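You operate a simulated robot arm through the tools that you are given. There is no shell and no other tool. Be economical: measure what you need, move in short steps, check, and stop when the job is done.

You are at the controls of a simulated robot arm. One attempt, no reset.

TASK
Supper is over: turn the grill to 0, switch it off, slide both pans out.

It is judged by the outcome, as a careful person would: the job done as asked, and still so three seconds after it is handed in. It fails if anything else is knocked over, pushed out of place, dropped, spilled or broken.

THE ROBOT
A 6-joint arm with a two-finger parallel gripper, fixed in place. Base frame: the origin is at the foot of the arm, x ahead of it, y to its left, z up; the work surface is at about z = 0. Units: mm, rad, N and s.
With the tool pointing down near the work surface it reaches from about 120 to 500 mm from the base axis. Its first joint turns from -1.257 to 1.257 rad. Payload 0.65 kg.
Tool frame: the origin (TCP) lies between the finger pads and is the grasp point; the fingertips stand 25 mm ahead of it; z points along the fingers, y is the line along which they close. Largest opening 76 mm; finger width 18, thickness 10; the body of the gripper, 36 by 78 mm, starts 45 mm behind the TCP.
Orientation is told as [roll, pitch, yaw] about the base's x, y, z axes, in that order, counted from this pose: with the fingers straight down and closing along the base's y, the tool's x points along the base's -x, its y along +y and its z along -z.

THE INTERFACE
- The arm moves only by the tool play_rows. Its argument "deltas" is one flat list of numbers, 7 for each row, row after row: the shift along the tool's x, y, z in mm, then the turn, a rotation vector about the tool's x, y, z in degrees, then the closure, from 0 (fully open) to 1 (shut). In form: [tx, ty, tz, ax, ay, az, hand, tx, ty, tz, ax, ay, az, hand, ...]. A call has 1 to 10 rows; each row shifts and turns the commanded pose from where the row before left it, along the tool's axes as they then stand. Rows are played at 5 a second. More than 50 mm and 0.15 rad between two rows, or a gripper value outside its range, and nothing of the call is played. A pose out of reach is approached as far as the arm can. The call stops where the force on the tool passes 40 N (or 10 N more than at its start, if that is more) or the arm is blocked; 0.2 s more then pass. Each finger travels about 108 mm/s and halts on what it meets, pressing with about 28 N; the grip force reading is that of the motor and also rises with nothing between the fingers. The clock runs only during rows and for 0.2 s after the last one: add rows that do not move to give the fingers time. The reply holds the time, the measured pose of the TCP, the force on the tool along the base axes, the opening and the grip force, in the units named above and with some noise, and new pictures: "views" is both (left out), scene, wrist or none.
- Cameras (640 x 400 px; columns grow to the right, rows downward): "scene" is fixed at [18.4, 248.1, 428.9]; the picture's right is [-0.98, -0.20, 0.00], its down [-0.07, 0.34, -0.94] and it looks along [0.19, -0.92, -0.35] (base axes); focal length 255 px, centre (320, 200). "wrist" rides on the gripper at [-28, 0, -45] in the tool frame; the picture's right is [0.00, -1.00, 0.00], its down [0.97, 0.00, -0.24] and it looks along [0.24, 0.00, 0.97] (tool axes); focal length 218 px, centre (320, 200). There is no depth. A picture from a camera that has moved, and an enlarged one, comes with that camera's place and axes in the base frame and with its lens.
- close_up(camera, box): a new picture of the part [left, top, right, bottom] of that camera's present view, enlarged. No time passes.
- close_job(): hands the job in; it is judged then, once.

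Work in short steps. Places have to be worked out from the pictures, the camera data and where the tool is seen: move nearer, look again, correct. Check each grasp and each placing, and mend what went wrong. You have 120 turns and 150 pictures in all, those below and enlarged ones among them. Open the gripper and draw the arm clear of the work before you hand the job in, unless the task says otherwise; then end with one line.

The tools are called after "Request:" by a JSON object that holds its "method" and its "body". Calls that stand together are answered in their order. play_rows: Moves the arm, as the interface text tells. Its arguments: {"type":"object","properties":{"deltas":{"type":"array","items":{"type":"number"}},"views":{"type":"string","enum":["both","scene","wrist","none"]}},"required":["deltas"]} The other tools are called the same way: close_up (camera, box) takes an enlarged picture of a part of a camera's view; close_job () hands the job in.

At the start:

```text
time_s: 0.0
tool_pos: [197.5, -113.7, 336.7]
tool_rot: [0.0, -0.002, 0.002]
wrist_force: [-0.4, -0.5, 0.0]
grip_width: 75.8
grip_force: 0.0
```

scene: 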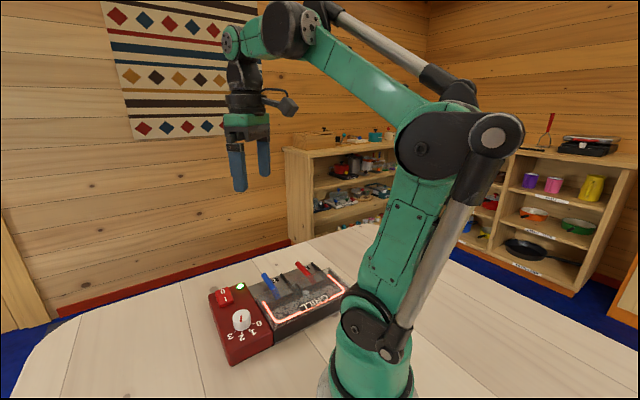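
wrist: 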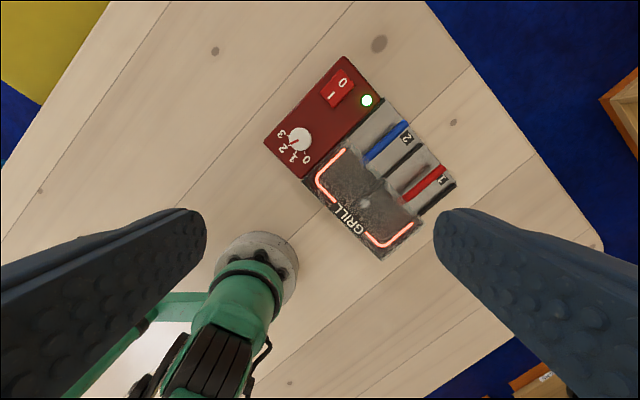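

I start by enlarging the grill in both views to read the knob, switch and pans.

Request:
{"method": "close_up", "body": {"camera": "wrist", "box": [250, 40, 480, 270]}}

Request:
{"method": "close_up", "body": {"camera": "scene", "box": [195, 250, 365, 370]}}

```text
1.74 times, centred on (365, 155) of wrist
camera zoom: at [225.6, -112.5, 381.7], right [0.0, -1.0, 0.0], down [-0.97, 0.0, 0.24], along [-0.24, 0.0, -0.97], focal length 380 px, centre (242, 278)
```

zoom: 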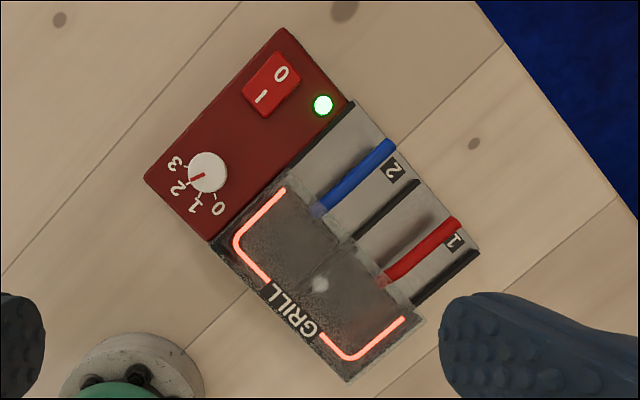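

```text
3.33 times, centred on (280, 310) of scene
camera zoom: at [18.4, 248.1, 428.9], right [-0.98, -0.2, 0.0], down [-0.07, 0.34, -0.94], along [0.19, -0.92, -0.35], focal length 849 px, centre (453, -167)
```

zoom: 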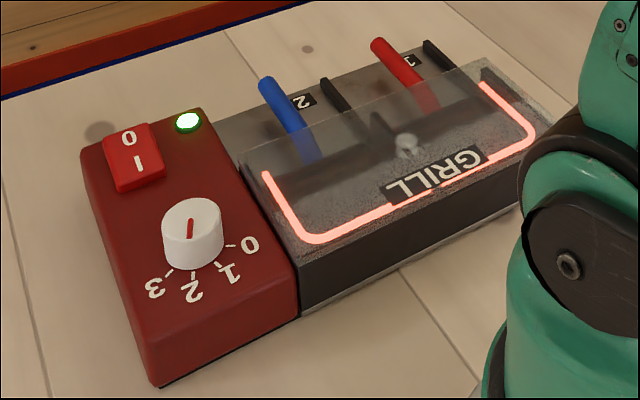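

The grill sits at about 45°: knob near (235,-84,63), switch near (301,-136,50), handle tips near (260,-240,36) and (192,-305,36). I come closer over the panel for a better look.

Request:
{"method": "play_rows", "body": {"deltas": [-14, 5, 45, 0, 0, 0, 0, -14, 5, 45, 0, 0, 0, 0, -14, 0, 40, 0, 0, 0, 0, 0, 0, 0, 0, 0, 0, 0], "views": "wrist"}}

```text
time_s: 1.0
tool_pos: [238.4, -103.0, 205.5]
tool_rot: [0.001, -0.001, 0.001]
wrist_force: [0.4, 0.5, -0.7]
grip_width: 76.3
grip_force: 0.0
camera wrist: at [267.4, -101.6, 250.4], right [0.0, -1.0, 0.0], down [-0.97, 0.0, 0.24], along [-0.24, 0.0, -0.97], focal length 218 px, centre (320, 200)
```

wrist: 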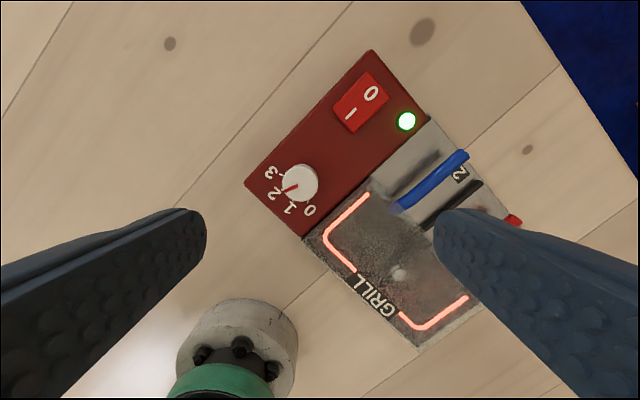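

Request:
{"method": "close_up", "body": {"camera": "wrist", "box": [240, 40, 440, 240]}}

Request:
{"method": "close_up", "body": {"camera": "scene", "box": [205, 275, 285, 335]}}

```text
2.00 times, centred on (340, 140) of wrist
camera zoom: at [267.4, -101.6, 250.4], right [0.0, -1.0, 0.0], down [-0.97, 0.0, 0.24], along [-0.24, 0.0, -0.97], focal length 436 px, centre (280, 320)
```

zoom: 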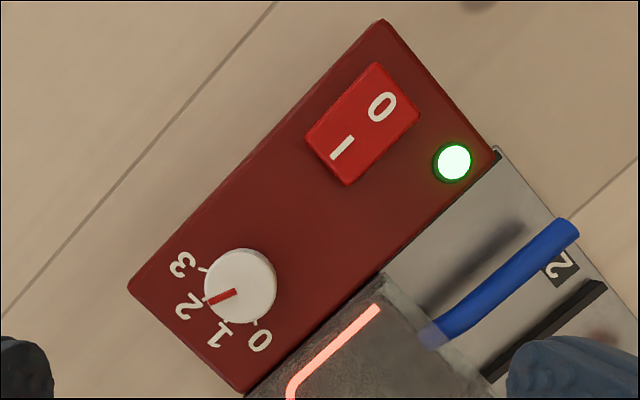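

```text
6.67 times, centred on (245, 305) of scene
camera zoom: at [18.4, 248.2, 428.9], right [-0.98, -0.2, 0.0], down [-0.07, 0.34, -0.94], along [0.19, -0.92, -0.35], focal length 1698 px, centre (820, -500)
```

zoom: 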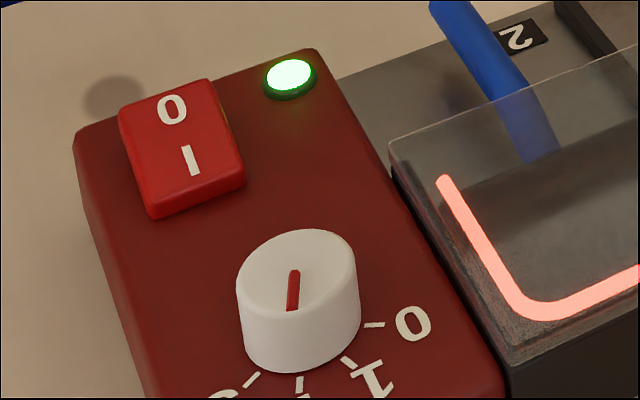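

Pointer is on 2; the ticks are about 45° apart and 0 lies ~90° counterclockwise from above. Knob at about (237,-85.5), top z≈61, panel z≈43. I turn the tool to yaw -45° with a partly closed hand.

Request:
{"method": "play_rows", "body": {"deltas": [0, 0, 0, 0, 0, 7.5, 0.35, 0, 0, 0, 0, 0, 7.5, 0.35, 0, 0, 0, 0, 0, 7.5, 0.35, 0, 0, 0, 0, 0, 7.5, 0.35, 0, 0, 0, 0, 0, 7.5, 0.35, 0, 0, 0, 0, 0, 7.5, 0.35, 0, 0, 0, 0, 0, 0, 0.35], "views": "wrist"}}

```text
time_s: 2.6
tool_pos: [239.6, -103.1, 205.8]
tool_rot: [0.0, 0.0, -0.788]
wrist_force: [0.5, -0.6, -0.3]
grip_width: 49.3
grip_force: 0.1
camera wrist: at [259.3, -122.3, 251.5], right [-0.71, -0.71, 0.0], down [-0.69, 0.69, 0.24], along [-0.17, 0.17, -0.97], focal length 218 px, centre (320, 200)
```

wrist: 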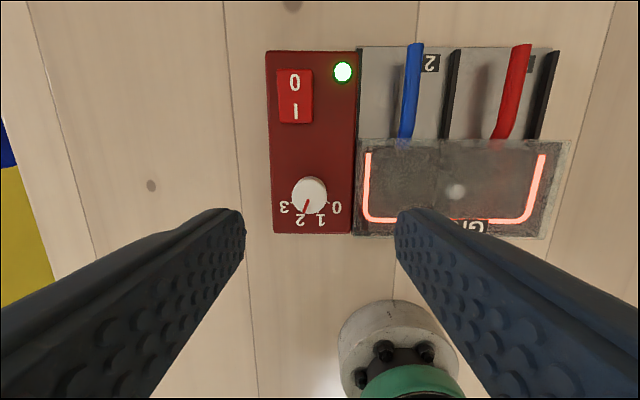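

Grill axes line up with yaw -45°; this view again gives the knob at (236.8,-85.9). I move above it and down to z≈110.

Request:
{"method": "play_rows", "body": {"deltas": [7, 5.3, 35, 0, 0, 0, 0.35, 6.7, 5.3, 35, 0, 0, 0, 0.35, 0, 0, 26, 0, 0, 0, 0.35, 0, 0, 0, 0, 0, 0, 0.35]}}

```text
time_s: 3.6
tool_pos: [238.6, -86.7, 109.6]
tool_rot: [-0.001, -0.002, -0.784]
wrist_force: [-0.4, 0.4, 0.8]
grip_width: 49.5
grip_force: 0.1
camera wrist: at [258.0, -104.4, 155.9], right [-0.71, -0.71, 0.0], down [-0.69, 0.69, 0.24], along [-0.17, 0.17, -0.97], focal length 218 px, centre (320, 200)
```

scene: 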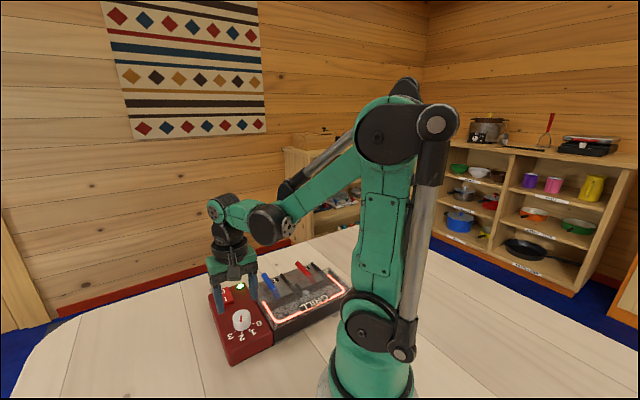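
wrist: 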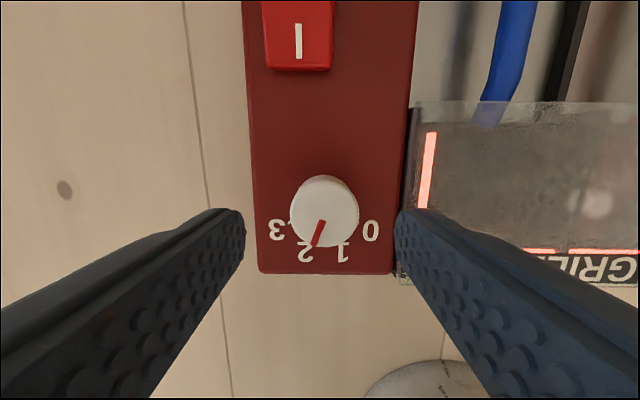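

Fingers straddle the knob and clear the glass. I lower to fingertip z≈51 and close on the knob.

Request:
{"method": "play_rows", "body": {"deltas": [1.9, -0.9, 20, 0, 0, 0, 0.35, 0, 0, 13, 0, 0, 0, 0.35, 0, 0, 0, 0, 0, 0, 0.35, 0, 0, 0, 0, 0, 0, 0.55, 0, 0, 0, 0, 0, 0, 0.7, 0, 0, 0, 0, 0, 0, 0.7]}}

```text
time_s: 5.0
tool_pos: [235.5, -85.1, 77.8]
tool_rot: [-0.001, -0.001, -0.785]
wrist_force: [-6.8, -10.0, -0.2]
grip_width: 31.2
grip_force: 28.2
camera wrist: at [255.4, -104.1, 122.6], right [-0.71, -0.71, 0.0], down [-0.69, 0.69, 0.24], along [-0.17, 0.17, -0.97], focal length 218 px, centre (320, 200)
```

scene: 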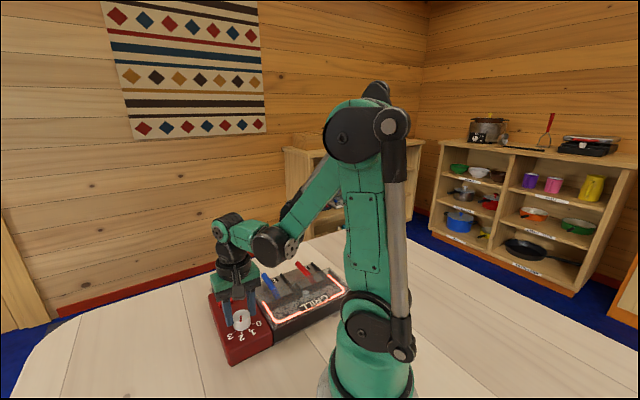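
wrist: 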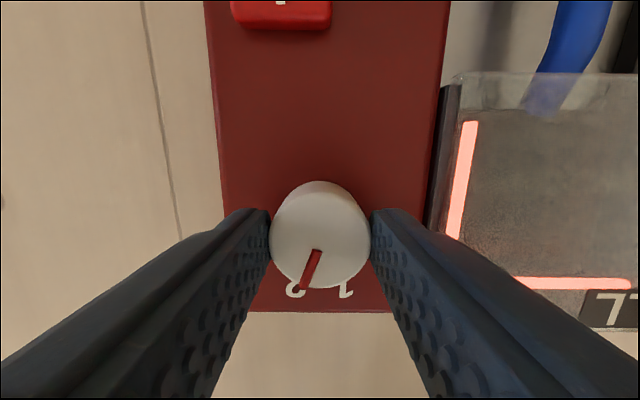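

Knob is gripped (31 mm). I ease off the side load and turn counterclockwise ~45° first, then check.

Request:
{"method": "play_rows", "body": {"deltas": [0, -1, 0, 0, 0, 0, 0.7, 0, 0, 0, 0, 0, -7.5, 0.7, 0, 0, 0, 0, 0, -7.5, 0.7, 0, 0, 0, 0, 0, -7.5, 0.7, 0, 0, 0, 0, 0, -7.5, 0.7, 0, 0, 0, 0, 0, -7.5, 0.7, 0, 0, 0, 0, 0, -7.5, 0.7, 0, 0, 0, 0, 0, 0, 0.7]}}

```text
time_s: 6.8
tool_pos: [234.7, -84.3, 77.8]
tool_rot: [-0.001, 0.001, 0.004]
wrist_force: [-2.6, 17.8, 0.9]
grip_width: 30.7
grip_force: 27.6
camera wrist: at [262.6, -85.1, 122.7], right [0.0, -1.0, 0.0], down [-0.97, 0.0, 0.24], along [-0.24, 0.0, -0.97], focal length 218 px, centre (320, 200)
```

scene: 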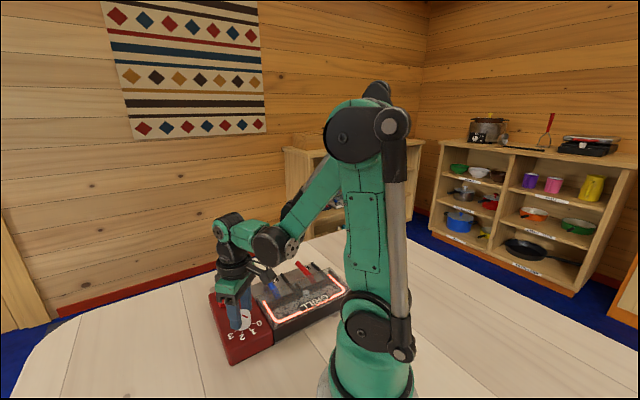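
wrist: 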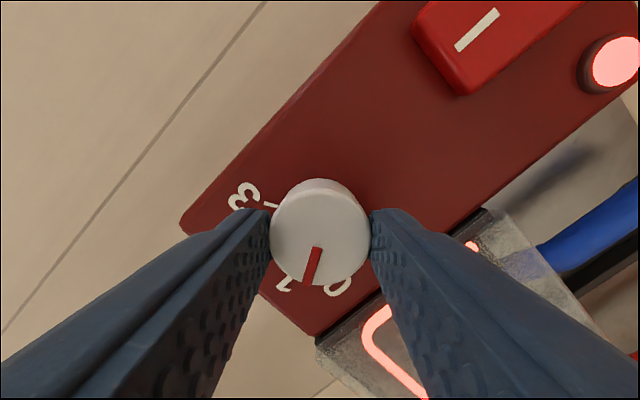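

The knob turns with the hand (now about at 1); the lamp has gone red. I relieve the side load and turn the remaining 45°.

Request:
{"method": "play_rows", "body": {"deltas": [0, 1.5, 0, 0, 0, 0, 0.7, 0, 0, 0, 0, 0, -7.5, 0.7, 0, 0, 0, 0, 0, -7.5, 0.7, 0, 0, 0, 0, 0, -7.5, 0.7, 0, 0, 0, 0, 0, -7.5, 0.7, 0, 0, 0, 0, 0, -7.5, 0.7, 0, 0, 0, 0, 0, -7.5, 0.7, 0, 0, 0, 0, 0, 0, 0.7]}}

```text
time_s: 8.6
tool_pos: [235.7, -84.0, 77.6]
tool_rot: [-0.002, -0.003, 0.787]
wrist_force: [8.1, -10.9, 0.9]
grip_width: 31.6
grip_force: 28.3
camera wrist: at [255.1, -63.9, 122.8], right [0.71, -0.7, 0.0], down [-0.68, -0.69, 0.24], along [-0.17, -0.17, -0.97], focal length 218 px, centre (320, 200)
```

scene: 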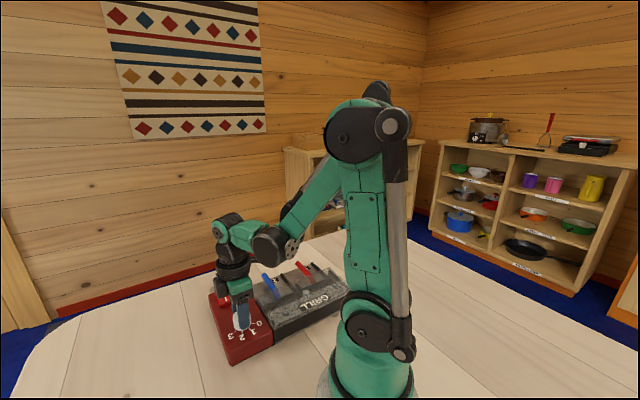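
wrist: 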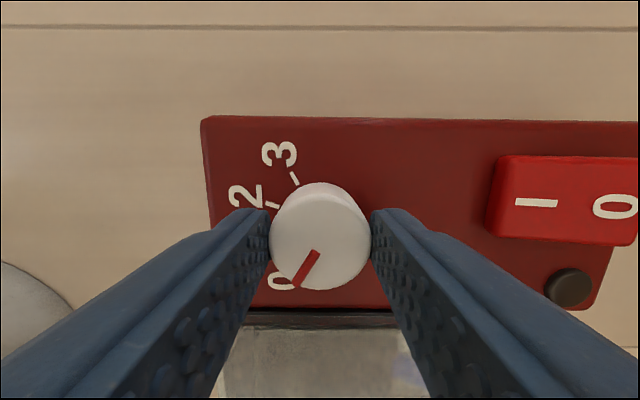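

The heating element has gone dark and the pointer appears at 0. I open slightly, raise and check.

Request:
{"method": "play_rows", "body": {"deltas": [0, -0.8, 0, 0, 0, 0, 0.5, 0, 0, 0, 0, 0, 0, 0.4, 0, 0, 0, 0, 0, 0, 0.35, 0, 0, -30, 0, 0, 0, 0.35, 0, 0, -30, 0, 0, 0, 0.35, 0, 0, -30, 0, 0, 0, 0.35]}}

Request:
{"method": "close_up", "body": {"camera": "scene", "box": [205, 275, 285, 335]}}

```text
time_s: 10.0
tool_pos: [235.9, -85.0, 168.3]
tool_rot: [0.001, 0.0, 0.787]
wrist_force: [0.1, -1.0, 0.7]
grip_width: 49.3
grip_force: 0.1
camera wrist: at [254.9, -64.8, 213.2], right [0.71, -0.71, 0.0], down [-0.69, -0.69, 0.24], along [-0.17, -0.17, -0.97], focal length 218 px, centre (320, 200)
```

scene: 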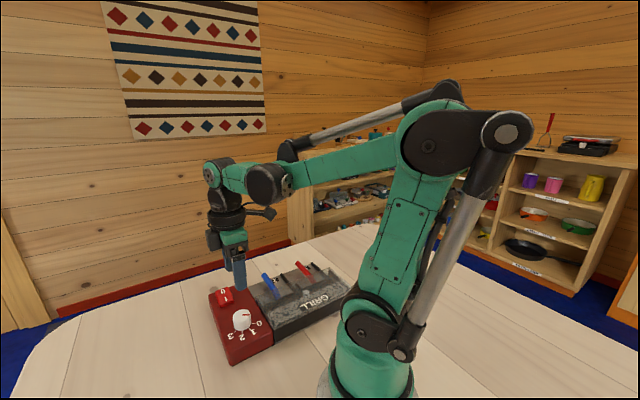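
wrist: 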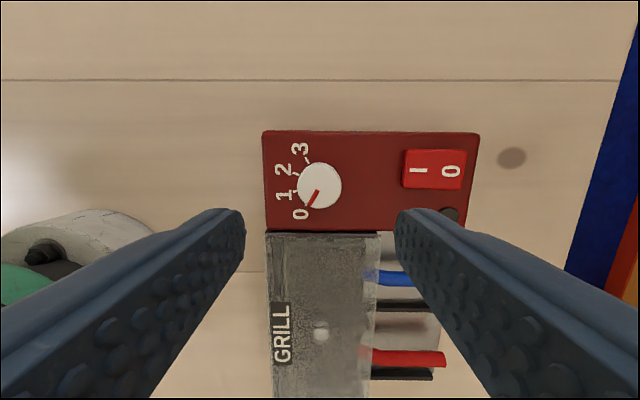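

```text
6.67 times, centred on (245, 305) of scene
camera zoom: at [18.4, 248.2, 428.9], right [-0.98, -0.2, 0.0], down [-0.07, 0.34, -0.94], along [0.19, -0.92, -0.35], focal length 1698 px, centre (820, -500)
```

zoom: 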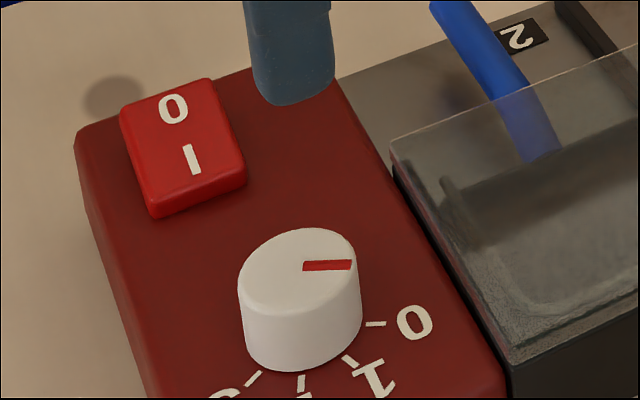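

Request:
{"method": "close_up", "body": {"camera": "wrist", "box": [260, 120, 490, 260]}}

```text
2.78 times, centred on (375, 190) of wrist
camera zoom: at [254.9, -64.8, 213.2], right [0.71, -0.71, 0.0], down [-0.69, -0.69, 0.24], along [-0.17, -0.17, -0.97], focal length 607 px, centre (167, 228)
```

zoom: 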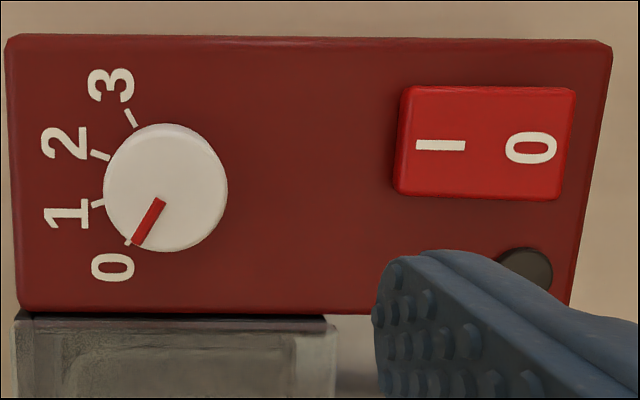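

Knob sits squarely on the 0 tick. The rocker's "0" end is raised, at about (310,-144.5,55); I close the fingers and move above it.

Request:
{"method": "play_rows", "body": {"deltas": [-5, -32, 0, 0, 0, 0, 0.7, -5, -32, 0, 0, 0, 0, 1, 0, -32, 30, 0, 0, 0, 1, 0, 0, 38, 0, 0, 0, 1, 0, 0, 0, 0, 0, 0, 1]}}

Request:
{"method": "close_up", "body": {"camera": "scene", "box": [195, 260, 275, 320]}}

```text
time_s: 11.2
tool_pos: [311.2, -146.8, 98.8]
tool_rot: [0.0, -0.001, 0.786]
wrist_force: [0.6, -0.5, 0.2]
grip_width: 0.0
grip_force: 23.6
camera wrist: at [330.7, -126.1, 144.0], right [0.71, -0.71, 0.0], down [-0.69, -0.69, 0.24], along [-0.17, -0.17, -0.97], focal length 218 px, centre (320, 200)
```

scene: 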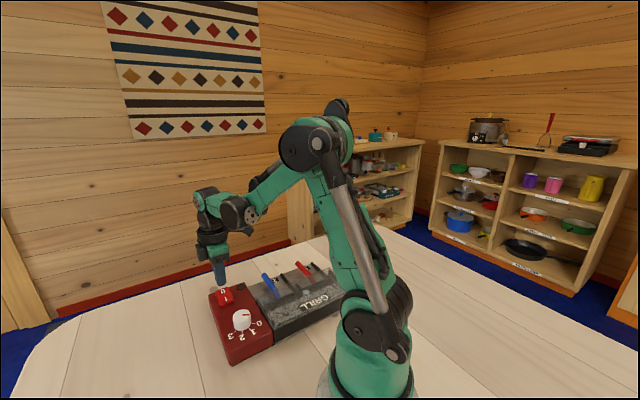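
wrist: 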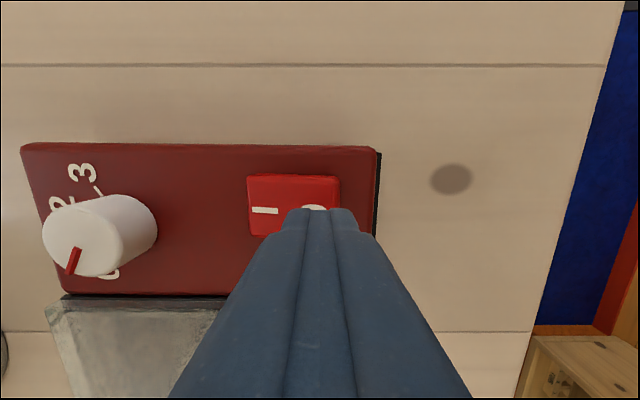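

```text
6.67 times, centred on (235, 290) of scene
camera zoom: at [18.4, 248.1, 428.9], right [-0.98, -0.2, 0.0], down [-0.07, 0.34, -0.94], along [0.19, -0.92, -0.35], focal length 1698 px, centre (887, -400)
```

zoom: 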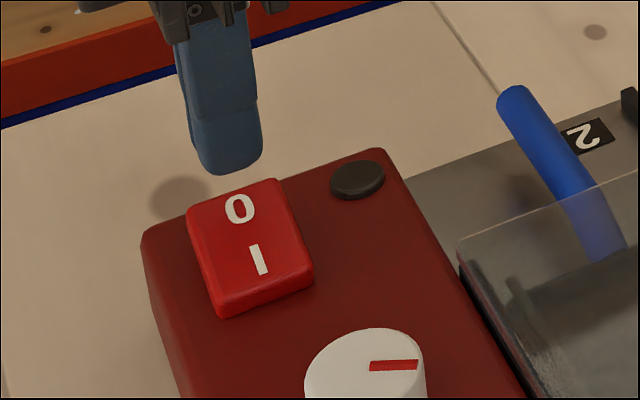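

Tip is over the "0" end. I press down in small steps.

Request:
{"method": "play_rows", "body": {"deltas": [0, 0, 8, 0, 0, 0, 1, 0, 0, 6, 0, 0, 0, 1, 0, 0, 3, 0, 0, 0, 1, 0, 0, 3, 0, 0, 0, 1, 0, 0, 2, 0, 0, 0, 1, 0, 0, 2, 0, 0, 0, 1]}}

Request:
{"method": "close_up", "body": {"camera": "scene", "box": [195, 260, 275, 320]}}

```text
time_s: 12.5
tool_pos: [311.6, -147.4, 77.0]
tool_rot: [-0.004, -0.001, 0.786]
wrist_force: [6.9, -5.3, 17.1]
grip_width: 0.2
grip_force: 23.6
stopped in row 6: the force on the tool passed its limit (the readings are from after the stop); the commanded pose is now the measured one
camera wrist: at [331.4, -126.3, 123.0], right [0.71, -0.71, 0.01], down [-0.69, -0.69, 0.24], along [-0.17, -0.17, -0.97], focal length 218 px, centre (320, 200)
```

scene: 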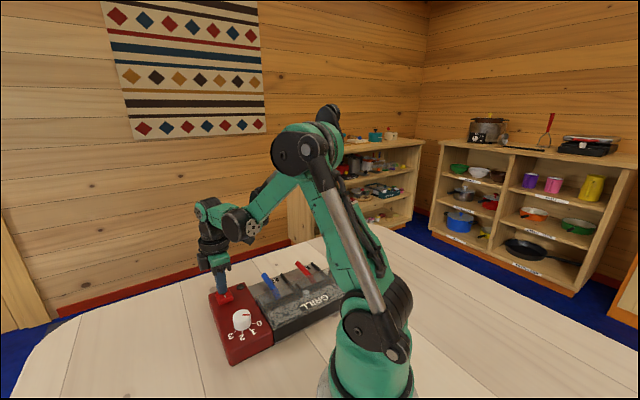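
wrist: 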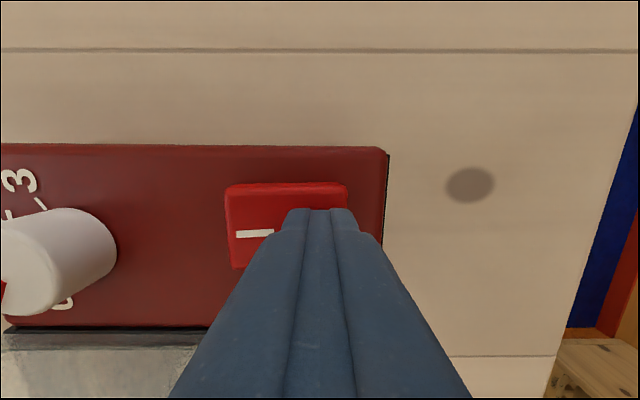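

```text
6.67 times, centred on (235, 290) of scene
camera zoom: at [18.4, 248.2, 428.9], right [-0.98, -0.2, 0.0], down [-0.07, 0.34, -0.94], along [0.19, -0.92, -0.35], focal length 1698 px, centre (887, -400)
```

zoom: 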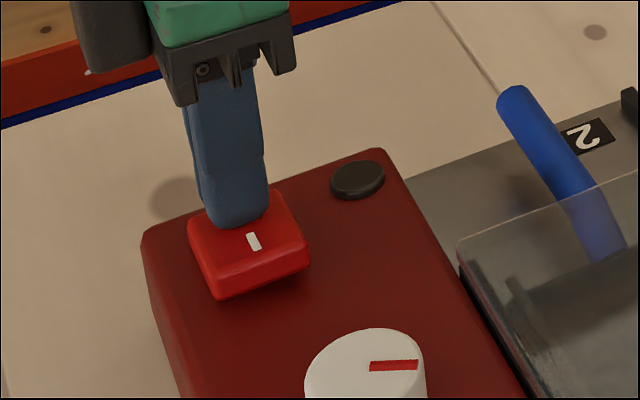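

The rocker tipped: the "I" end now stands up. I lift clear and confirm.

Request:
{"method": "play_rows", "body": {"deltas": [0, 0, -15, 0, 0, 0, 1, 0, 0, -35, 0, 0, 0, 1, 0, 0, -40, 0, 0, 0, 1], "views": "none"}}

Request:
{"method": "close_up", "body": {"camera": "scene", "box": [195, 250, 365, 370]}}

Request:
{"method": "close_up", "body": {"camera": "wrist", "box": [160, 100, 480, 300]}}

```text
time_s: 13.3
tool_pos: [311.6, -146.9, 165.3]
tool_rot: [-0.002, -0.001, 0.785]
wrist_force: [-0.9, 0.7, 0.2]
grip_width: 0.0
grip_force: 23.5
```

```text
3.33 times, centred on (280, 310) of scene
camera zoom: at [18.4, 248.2, 428.9], right [-0.98, -0.2, 0.0], down [-0.07, 0.34, -0.94], along [0.19, -0.92, -0.35], focal length 849 px, centre (453, -167)
```

zoom: 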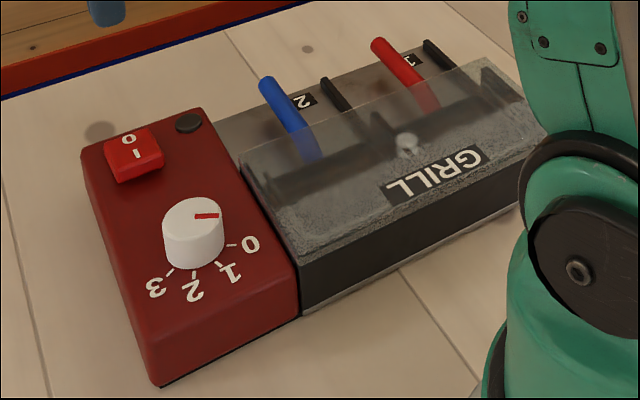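

```text
2.00 times, centred on (320, 200) of wrist
camera zoom: at [331.6, -126.3, 211.7], right [0.71, -0.71, 0.0], down [-0.69, -0.69, 0.24], along [-0.17, -0.17, -0.97], focal length 436 px, centre (320, 200)
```

zoom: 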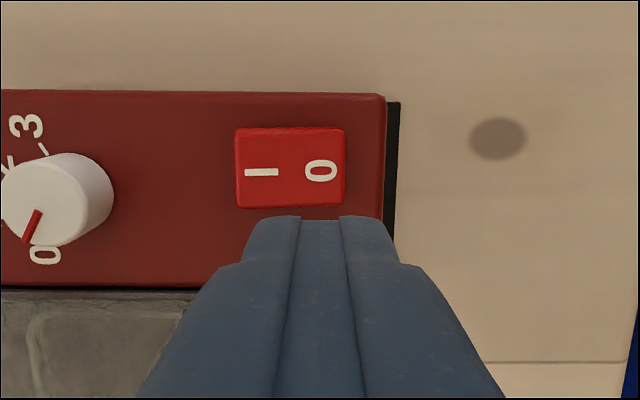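

Switch is off (I end up, 0 end down, lamp dark). Now I swing the tool to yaw -45° and go over the blue pan handle.

Request:
{"method": "play_rows", "body": {"deltas": [10, 0, 0, 0, 0, 8.5, 1, 0, 0, 0, 0, 0, 8.5, 0.6, 0, 0, 0, 0, 0, 8.5, 0.5, 0, 0, 0, 0, 0, 8.5, 0.5, 0, 0, 0, 0, 0, 8.5, 0.5, 0, 0, 0, 0, 0, 8.5, 0.5, 0, 0, 0, 0, 0, 8.5, 0.5, 0, 0, 0, 0, 0, 8.5, 0.5, 0, 0, 0, 0, 0, 8.5, 0.5, 0, 0, 0, 0, 0, 8.5, 0.5], "views": "none"}}

Request:
{"method": "play_rows", "body": {"deltas": [0, 0, 0, 0, 0, 5, 0.5, -8, -45, 0, 0, 0, 0, 0.5, 0, -45, 0, 0, 0, 0, 0.5, 0, 0, 0, 0, 0, 0, 0.5]}}

```text
time_s: 15.5
tool_pos: [303.6, -153.0, 167.9]
tool_rot: [0.001, -0.002, -0.7]
wrist_force: [-0.3, 0.3, 0.1]
grip_width: 37.9
grip_force: 0.1
```

```text
time_s: 16.5
tool_pos: [245.7, -221.6, 166.9]
tool_rot: [0.0, -0.001, -0.785]
wrist_force: [0.5, -0.6, -0.1]
grip_width: 37.9
grip_force: 0.0
camera wrist: at [265.7, -241.5, 212.9], right [-0.71, -0.71, 0.0], down [-0.69, 0.69, 0.24], along [-0.17, 0.17, -0.97], focal length 218 px, centre (320, 200)
```

scene: 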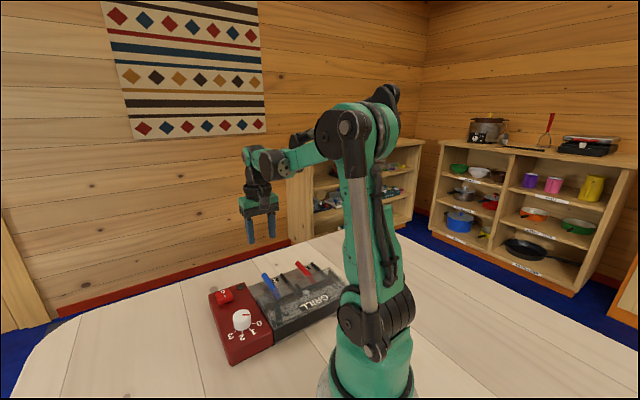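
wrist: 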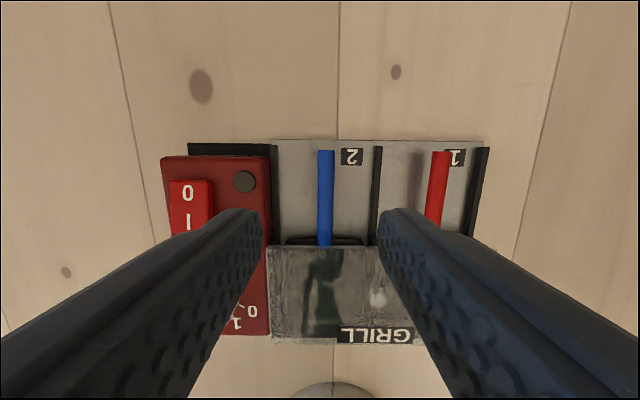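

Request:
{"method": "close_up", "body": {"camera": "wrist", "box": [250, 130, 500, 290]}}

```text
2.50 times, centred on (375, 210) of wrist
camera zoom: at [265.7, -241.5, 212.9], right [-0.71, -0.71, 0.0], down [-0.69, 0.69, 0.24], along [-0.17, 0.17, -0.97], focal length 546 px, centre (182, 175)
```

zoom: 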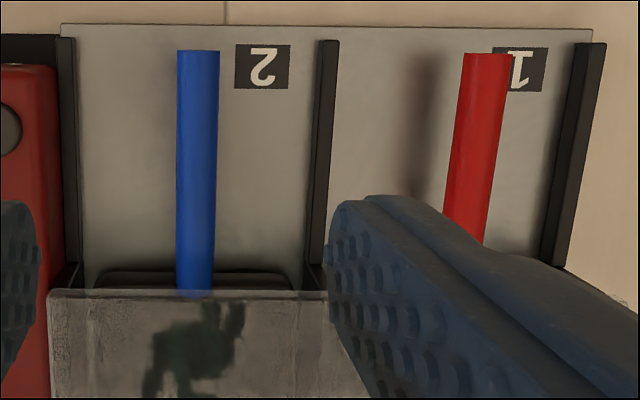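

Blue handle runs along the tool x axis, centred about 5 mm to tool -y; tray floor z≈10, handle z≈33. Pan rims are just under the cover. I go down to z≈80 and re-check.

Request:
{"method": "play_rows", "body": {"deltas": [1, -5, 30, 0, 0, 0, 0.5, 0, 0, 35, 0, 0, 0, 0.5, 0, 0, 22, 0, 0, 0, 0.5, 0, 0, 0, 0, 0, 0, 0.5]}}

```text
time_s: 17.5
tool_pos: [241.5, -224.4, 81.9]
tool_rot: [0.001, -0.002, -0.785]
wrist_force: [-0.6, -0.3, -0.5]
grip_width: 38.1
grip_force: 0.0
camera wrist: at [261.0, -244.1, 126.5], right [-0.71, -0.71, 0.0], down [-0.69, 0.69, 0.24], along [-0.17, 0.17, -0.97], focal length 218 px, centre (320, 200)
```

scene: 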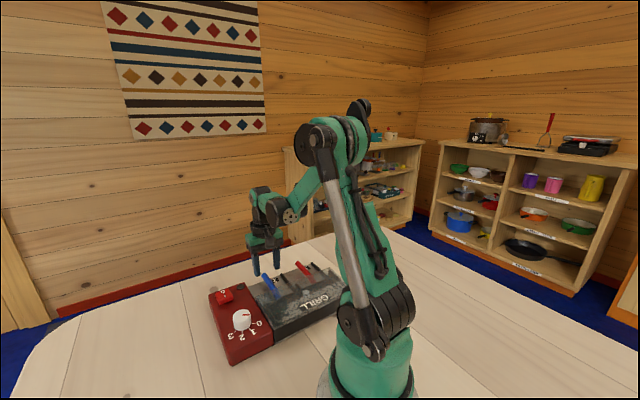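
wrist: 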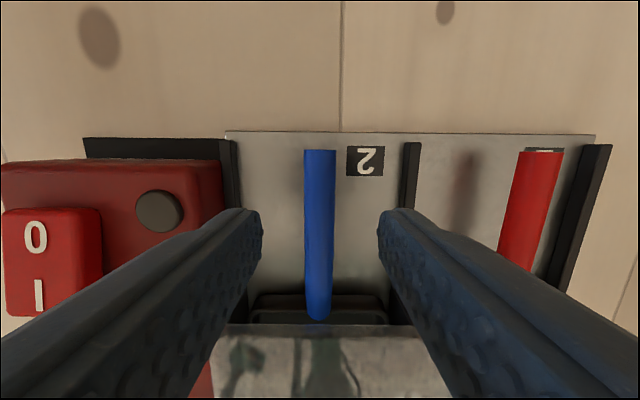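

Centred over the handle with room to the fences. I lower to z≈45 and close.

Request:
{"method": "play_rows", "body": {"deltas": [0, 0, 20, 0, 0, 0, 0.5, 0, 0, 17, 0, 0, 0, 0.5, 0, 0, 0, 0, 0, 0, 0.6, 0, 0, 0, 0, 0, 0, 0.9, 0, 0, 0, 0, 0, 0, 0.95, 0, 0, 0, 0, 0, 0, 0.95]}}

Request:
{"method": "close_up", "body": {"camera": "scene", "box": [215, 240, 345, 330]}}

```text
time_s: 18.9
tool_pos: [242.4, -226.0, 43.8]
tool_rot: [0.0, 0.0, -0.786]
wrist_force: [-0.8, 0.1, -0.2]
grip_width: 13.0
grip_force: 27.3
camera wrist: at [261.4, -243.7, 89.3], right [-0.71, -0.71, 0.0], down [-0.69, 0.69, 0.24], along [-0.17, 0.17, -0.97], focal length 218 px, centre (320, 200)
```

scene: 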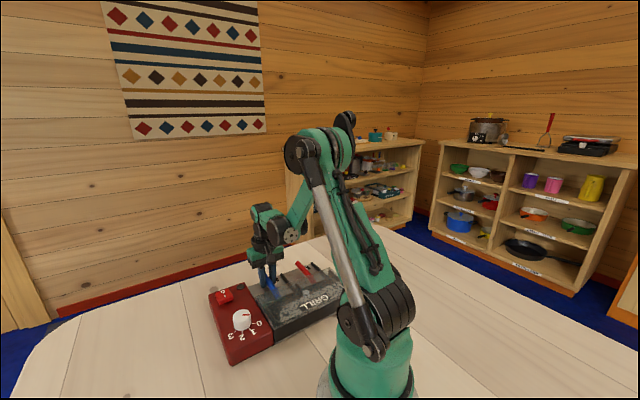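
wrist: 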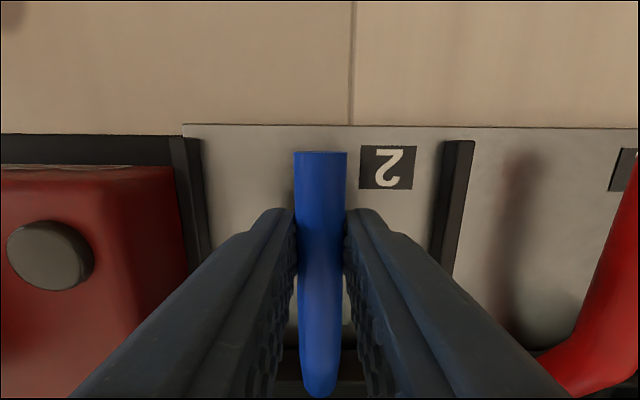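

```text
4.44 times, centred on (280, 285) of scene
camera zoom: at [18.4, 248.1, 428.9], right [-0.98, -0.2, 0.0], down [-0.07, 0.34, -0.94], along [0.19, -0.92, -0.35], focal length 1132 px, centre (498, -178)
```

zoom: 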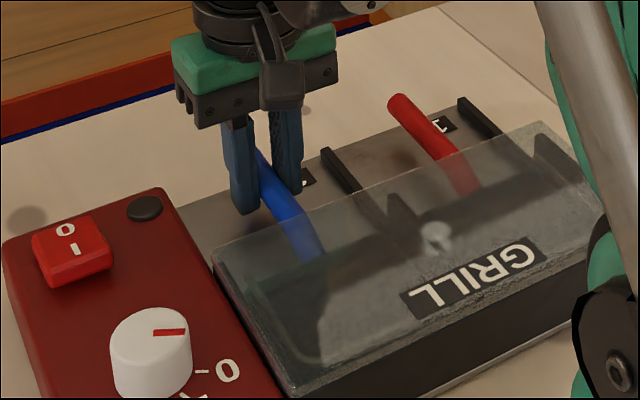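

Handle gripped at 13 mm. I slide it outward slowly by 40 mm and look.

Request:
{"method": "play_rows", "body": {"deltas": [-4, 0, 0, 0, 0, 0, 0.95, -6, 0, 0, 0, 0, 0, 0.95, -6, 0, 0, 0, 0, 0, 0.95, -6, 0, 0, 0, 0, 0, 0.95, -6, 0, 0, 0, 0, 0, 0.95, -6, 0, 0, 0, 0, 0, 0.95, -6, 0, 0, 0, 0, 0, 0.95]}}

Request:
{"method": "close_up", "body": {"camera": "scene", "box": [215, 240, 345, 330]}}

```text
time_s: 20.5
tool_pos: [270.7, -255.0, 42.9]
tool_rot: [-0.001, -0.001, -0.785]
wrist_force: [0.1, 0.5, 0.7]
grip_width: 13.0
grip_force: 27.8
camera wrist: at [290.2, -272.9, 89.0], right [-0.71, -0.71, 0.0], down [-0.69, 0.69, 0.24], along [-0.17, 0.17, -0.97], focal length 218 px, centre (320, 200)
```

scene: 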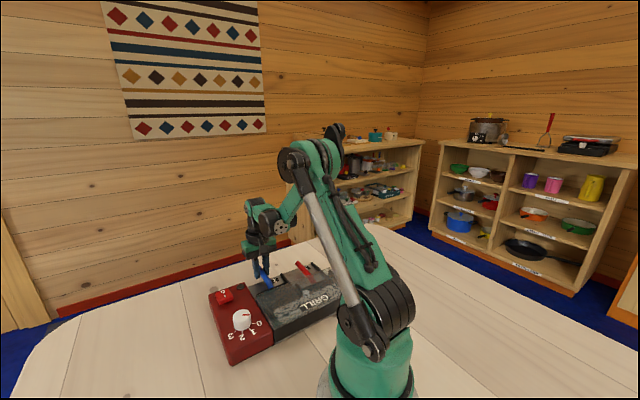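
wrist: 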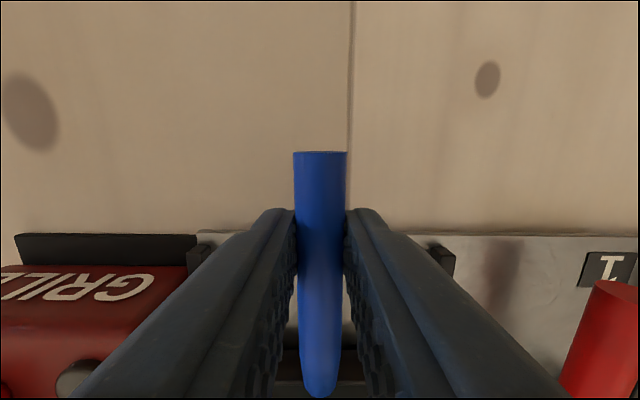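

```text
4.44 times, centred on (280, 285) of scene
camera zoom: at [18.4, 248.2, 428.9], right [-0.98, -0.2, 0.0], down [-0.07, 0.34, -0.94], along [0.19, -0.92, -0.35], focal length 1132 px, centre (498, -178)
```

zoom: 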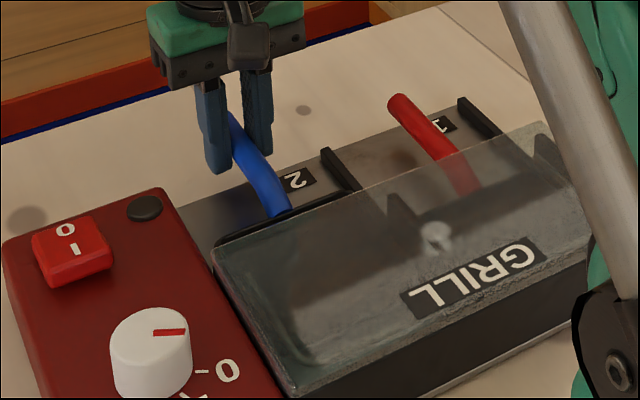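

The pan slides freely and the grill stays put. Another 30 mm.

Request:
{"method": "play_rows", "body": {"deltas": [-5, 0, 0, 0, 0, 0, 0.95, -6, 0, 0, 0, 0, 0, 0.95, -6, 0, 0, 0, 0, 0, 0.95, -6, 0, 0, 0, 0, 0, 0.95, -7, 0, 0, 0, 0, 0, 0.95], "views": "none"}}

Request:
{"method": "close_up", "body": {"camera": "scene", "box": [215, 240, 345, 330]}}

```text
time_s: 21.7
tool_pos: [291.9, -275.6, 43.6]
tool_rot: [0.0, -0.003, -0.782]
wrist_force: [-0.6, 1.9, 2.8]
grip_width: 12.8
grip_force: 28.0
```

```text
4.44 times, centred on (280, 285) of scene
camera zoom: at [18.4, 248.2, 428.9], right [-0.98, -0.2, 0.0], down [-0.07, 0.34, -0.94], along [0.19, -0.92, -0.35], focal length 1132 px, centre (498, -178)
```

zoom: 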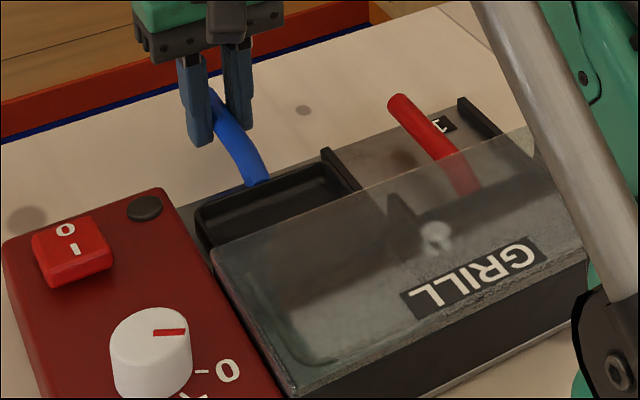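

Request:
{"method": "play_rows", "body": {"deltas": [-5, 0, 0, 0, 0, 0, 0.95, -6, 0, 0, 0, 0, 0, 0.95, -6, 0, 0, 0, 0, 0, 0.95, 0, 0, 0, 0, 0, 0, 0.95], "views": "wrist"}}

Request:
{"method": "close_up", "body": {"camera": "scene", "box": [215, 240, 345, 330]}}

```text
time_s: 22.7
tool_pos: [304.9, -287.2, 43.7]
tool_rot: [0.0, -0.002, -0.784]
wrist_force: [-2.1, 0.1, 2.8]
grip_width: 13.2
grip_force: 27.8
camera wrist: at [323.6, -306.2, 88.9], right [-0.71, -0.71, 0.0], down [-0.69, 0.69, 0.24], along [-0.17, 0.17, -0.97], focal length 218 px, centre (320, 200)
```

wrist: 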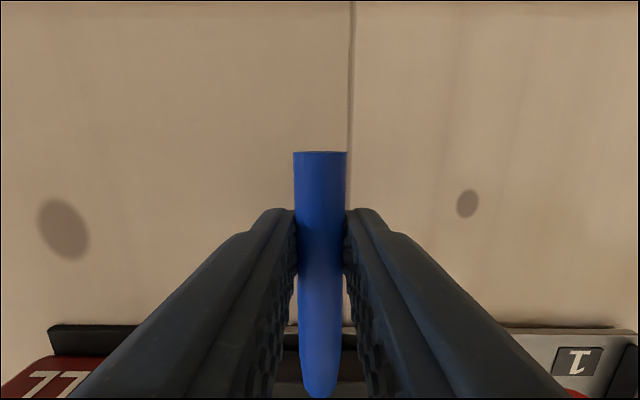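

```text
4.44 times, centred on (280, 285) of scene
camera zoom: at [18.4, 248.2, 428.9], right [-0.98, -0.2, 0.0], down [-0.07, 0.34, -0.94], along [0.19, -0.92, -0.35], focal length 1132 px, centre (498, -178)
```

zoom: 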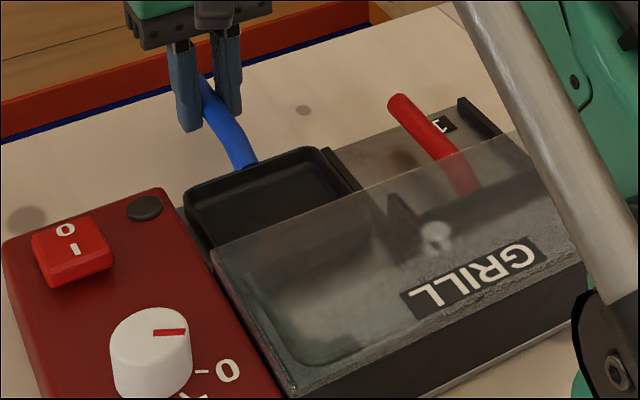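

Request:
{"method": "play_rows", "body": {"deltas": [-5, 0, 0, 0, 0, 0, 0.95, -5, 0, 0, 0, 0, 0, 0.95, -2, 0, 0, 0, 0, 0, 0.95, 0, 0, 0, 0, 0, 0, 0.95], "views": "none"}}

Request:
{"method": "close_up", "body": {"camera": "scene", "box": [235, 255, 315, 315]}}

```text
time_s: 23.7
tool_pos: [311.8, -295.6, 43.3]
tool_rot: [0.0, 0.0, -0.786]
wrist_force: [0.6, 0.5, 0.1]
grip_width: 13.2
grip_force: 27.6
```

```text
6.67 times, centred on (275, 285) of scene
camera zoom: at [18.4, 248.1, 428.9], right [-0.98, -0.2, 0.0], down [-0.07, 0.34, -0.94], along [0.19, -0.92, -0.35], focal length 1698 px, centre (620, -367)
```

zoom: 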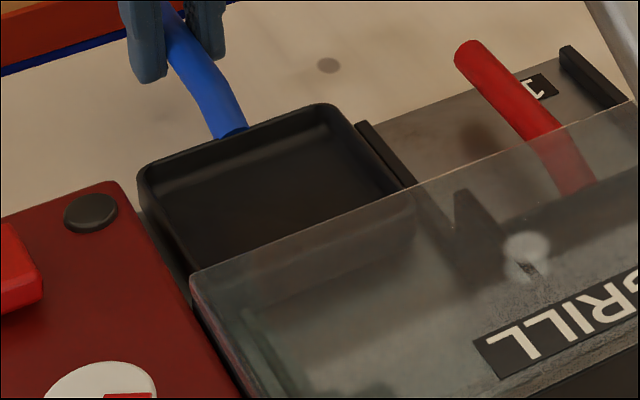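

The pan's back rim is nearly at the cover edge. Ten more mm, then check from the scene camera before releasing.

Request:
{"method": "play_rows", "body": {"deltas": [-5, 0, 0, 0, 0, 0, 0.95, -5, 0, 0, 0, 0, 0, 0.95, 0, 0, 0, 0, 0, 0, 0.95], "views": "wrist"}}

Request:
{"method": "close_up", "body": {"camera": "scene", "box": [235, 255, 315, 315]}}

```text
time_s: 24.5
tool_pos: [318.7, -304.0, 43.2]
tool_rot: [0.0, -0.001, -0.787]
wrist_force: [1.0, -0.4, -0.2]
grip_width: 12.7
grip_force: 27.8
camera wrist: at [338.9, -321.7, 88.8], right [-0.71, -0.71, 0.0], down [-0.69, 0.69, 0.24], along [-0.17, 0.17, -0.97], focal length 218 px, centre (320, 200)
```

wrist: 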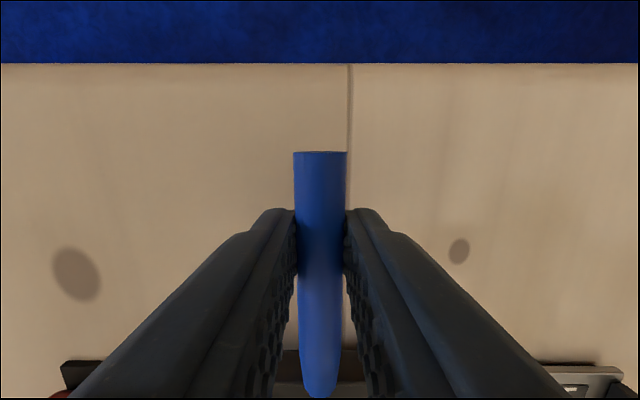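

```text
6.67 times, centred on (275, 285) of scene
camera zoom: at [18.4, 248.1, 428.9], right [-0.98, -0.2, 0.0], down [-0.07, 0.34, -0.94], along [0.19, -0.92, -0.35], focal length 1698 px, centre (620, -367)
```

zoom: 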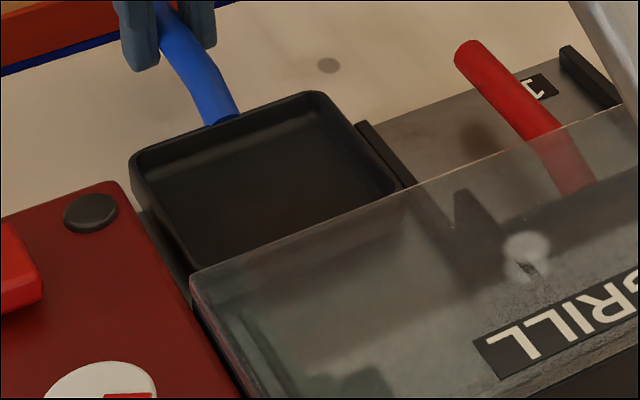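

By triangulation the pan spans e1≈286–381 while the cover's edge is ≈277 and the tray ends at ≈364, so it is out yet still supported. I ease the grip open and watch whether it stays level.

Request:
{"method": "play_rows", "body": {"deltas": [0, 0, 0, 0, 0, 0, 0.75, 0, 0, 0, 0, 0, 0, 0.6, 0, 0, 0, 0, 0, 0, 0.5, 0, 0, 0, 0, 0, 0, 0.5, 0, 0, 0, 0, 0, 0, 0.5], "views": "wrist"}}

Request:
{"method": "close_up", "body": {"camera": "scene", "box": [235, 255, 315, 315]}}

```text
time_s: 25.7
tool_pos: [319.3, -302.5, 42.3]
tool_rot: [0.0, -0.001, -0.786]
wrist_force: [0.1, 0.3, -0.2]
grip_width: 37.6
grip_force: 0.0
camera wrist: at [338.9, -321.6, 88.8], right [-0.71, -0.71, 0.0], down [-0.69, 0.69, 0.24], along [-0.17, 0.17, -0.97], focal length 218 px, centre (320, 200)
```

wrist: 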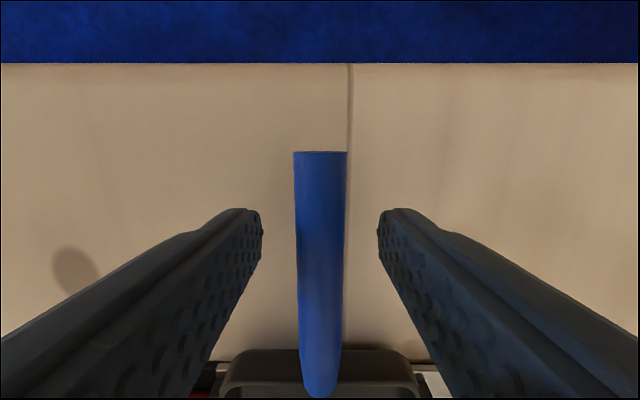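

```text
6.67 times, centred on (275, 285) of scene
camera zoom: at [18.4, 248.1, 428.9], right [-0.98, -0.2, 0.0], down [-0.07, 0.34, -0.94], along [0.19, -0.92, -0.35], focal length 1698 px, centre (620, -367)
```

zoom: 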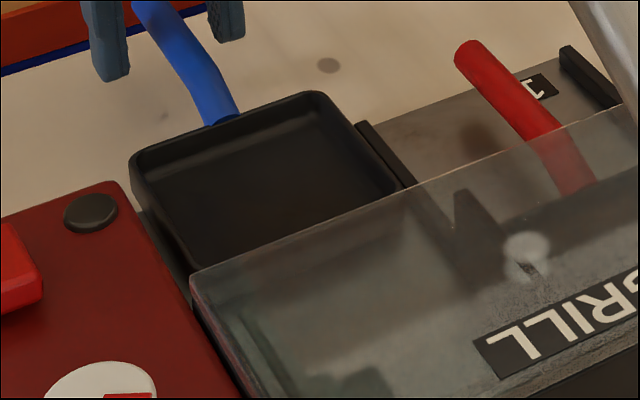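

Blue pan stays level. I lift and move over the red handle near (177,-289).

Request:
{"method": "play_rows", "body": {"deltas": [0, 0, -45, 0, 0, 0, 0.5, 0, 0, -45, 0, 0, 0, 0.5, 35, -30, 0, 0, 0, 0, 0.5, 35, -30, 0, 0, 0, 0, 0.5, 40, -30.5, 0, 0, 0, 0, 0.5, 0, 0, 0, 0, 0, 0, 0.5]}}

```text
refused: row 5 steps farther than a row can; nothing moved
```

Request:
{"method": "play_rows", "body": {"deltas": [0, 0, -45, 0, 0, 0, 0.5, 0, 0, -45, 0, 0, 0, 0.5, 28, -23, 0, 0, 0, 0, 0.5, 28, -23, 0, 0, 0, 0, 0.5, 28, -23, 0, 0, 0, 0, 0.5, 26, -21.5, 0, 0, 0, 0, 0.5, 0, 0, 0, 0, 0, 0, 0.5]}}

```text
time_s: 27.3
tool_pos: [176.7, -288.7, 133.6]
tool_rot: [0.0, -0.003, -0.784]
wrist_force: [0.2, 1.9, -0.3]
grip_width: 38.0
grip_force: 0.1
camera wrist: at [197.1, -307.1, 178.5], right [-0.71, -0.71, 0.0], down [-0.69, 0.69, 0.24], along [-0.17, 0.17, -0.97], focal length 218 px, centre (320, 200)
```

scene: 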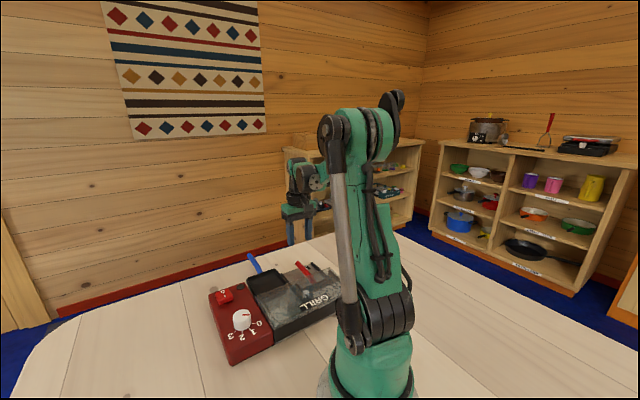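
wrist: 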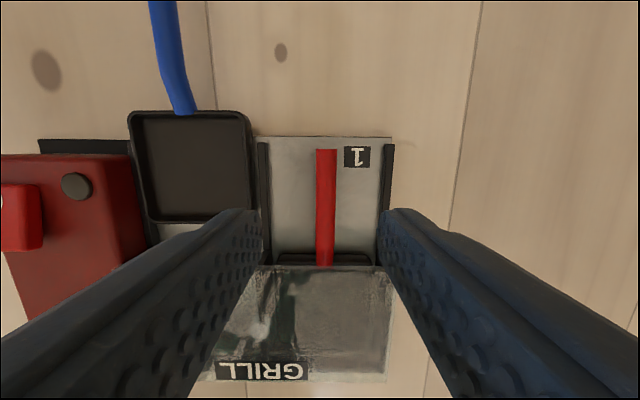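

Blue pan is fully out and level. The red handle is ~4 mm to tool -y; I correct, descend to z≈44 and close on it.

Request:
{"method": "play_rows", "body": {"deltas": [0, -4, 30, 0, 0, 0, 0.5, 0, 0, 30, 0, 0, 0, 0.5, 0, 0, 15, 0, 0, 0, 0.5, 0, 0, 14, 0, 0, 0, 0.5, 0, 0, 0, 0, 0, 0, 0.5, 0, 0, 0, 0, 0, 0, 0.7, 0, 0, 0, 0, 0, 0, 0.95, 0, 0, 0, 0, 0, 0, 0.95], "views": "wrist"}}

```text
time_s: 29.1
tool_pos: [175.7, -290.5, 44.1]
tool_rot: [0.001, -0.001, -0.786]
wrist_force: [0.1, 0.4, 0.0]
grip_width: 13.0
grip_force: 28.1
camera wrist: at [194.7, -310.2, 89.3], right [-0.71, -0.71, 0.0], down [-0.69, 0.69, 0.24], along [-0.17, 0.17, -0.97], focal length 218 px, centre (320, 200)
```

wrist: 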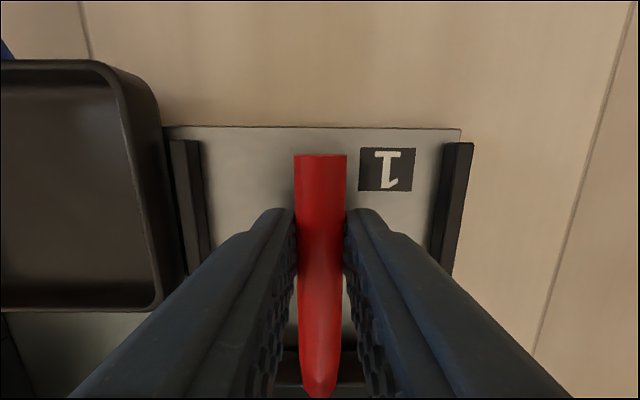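

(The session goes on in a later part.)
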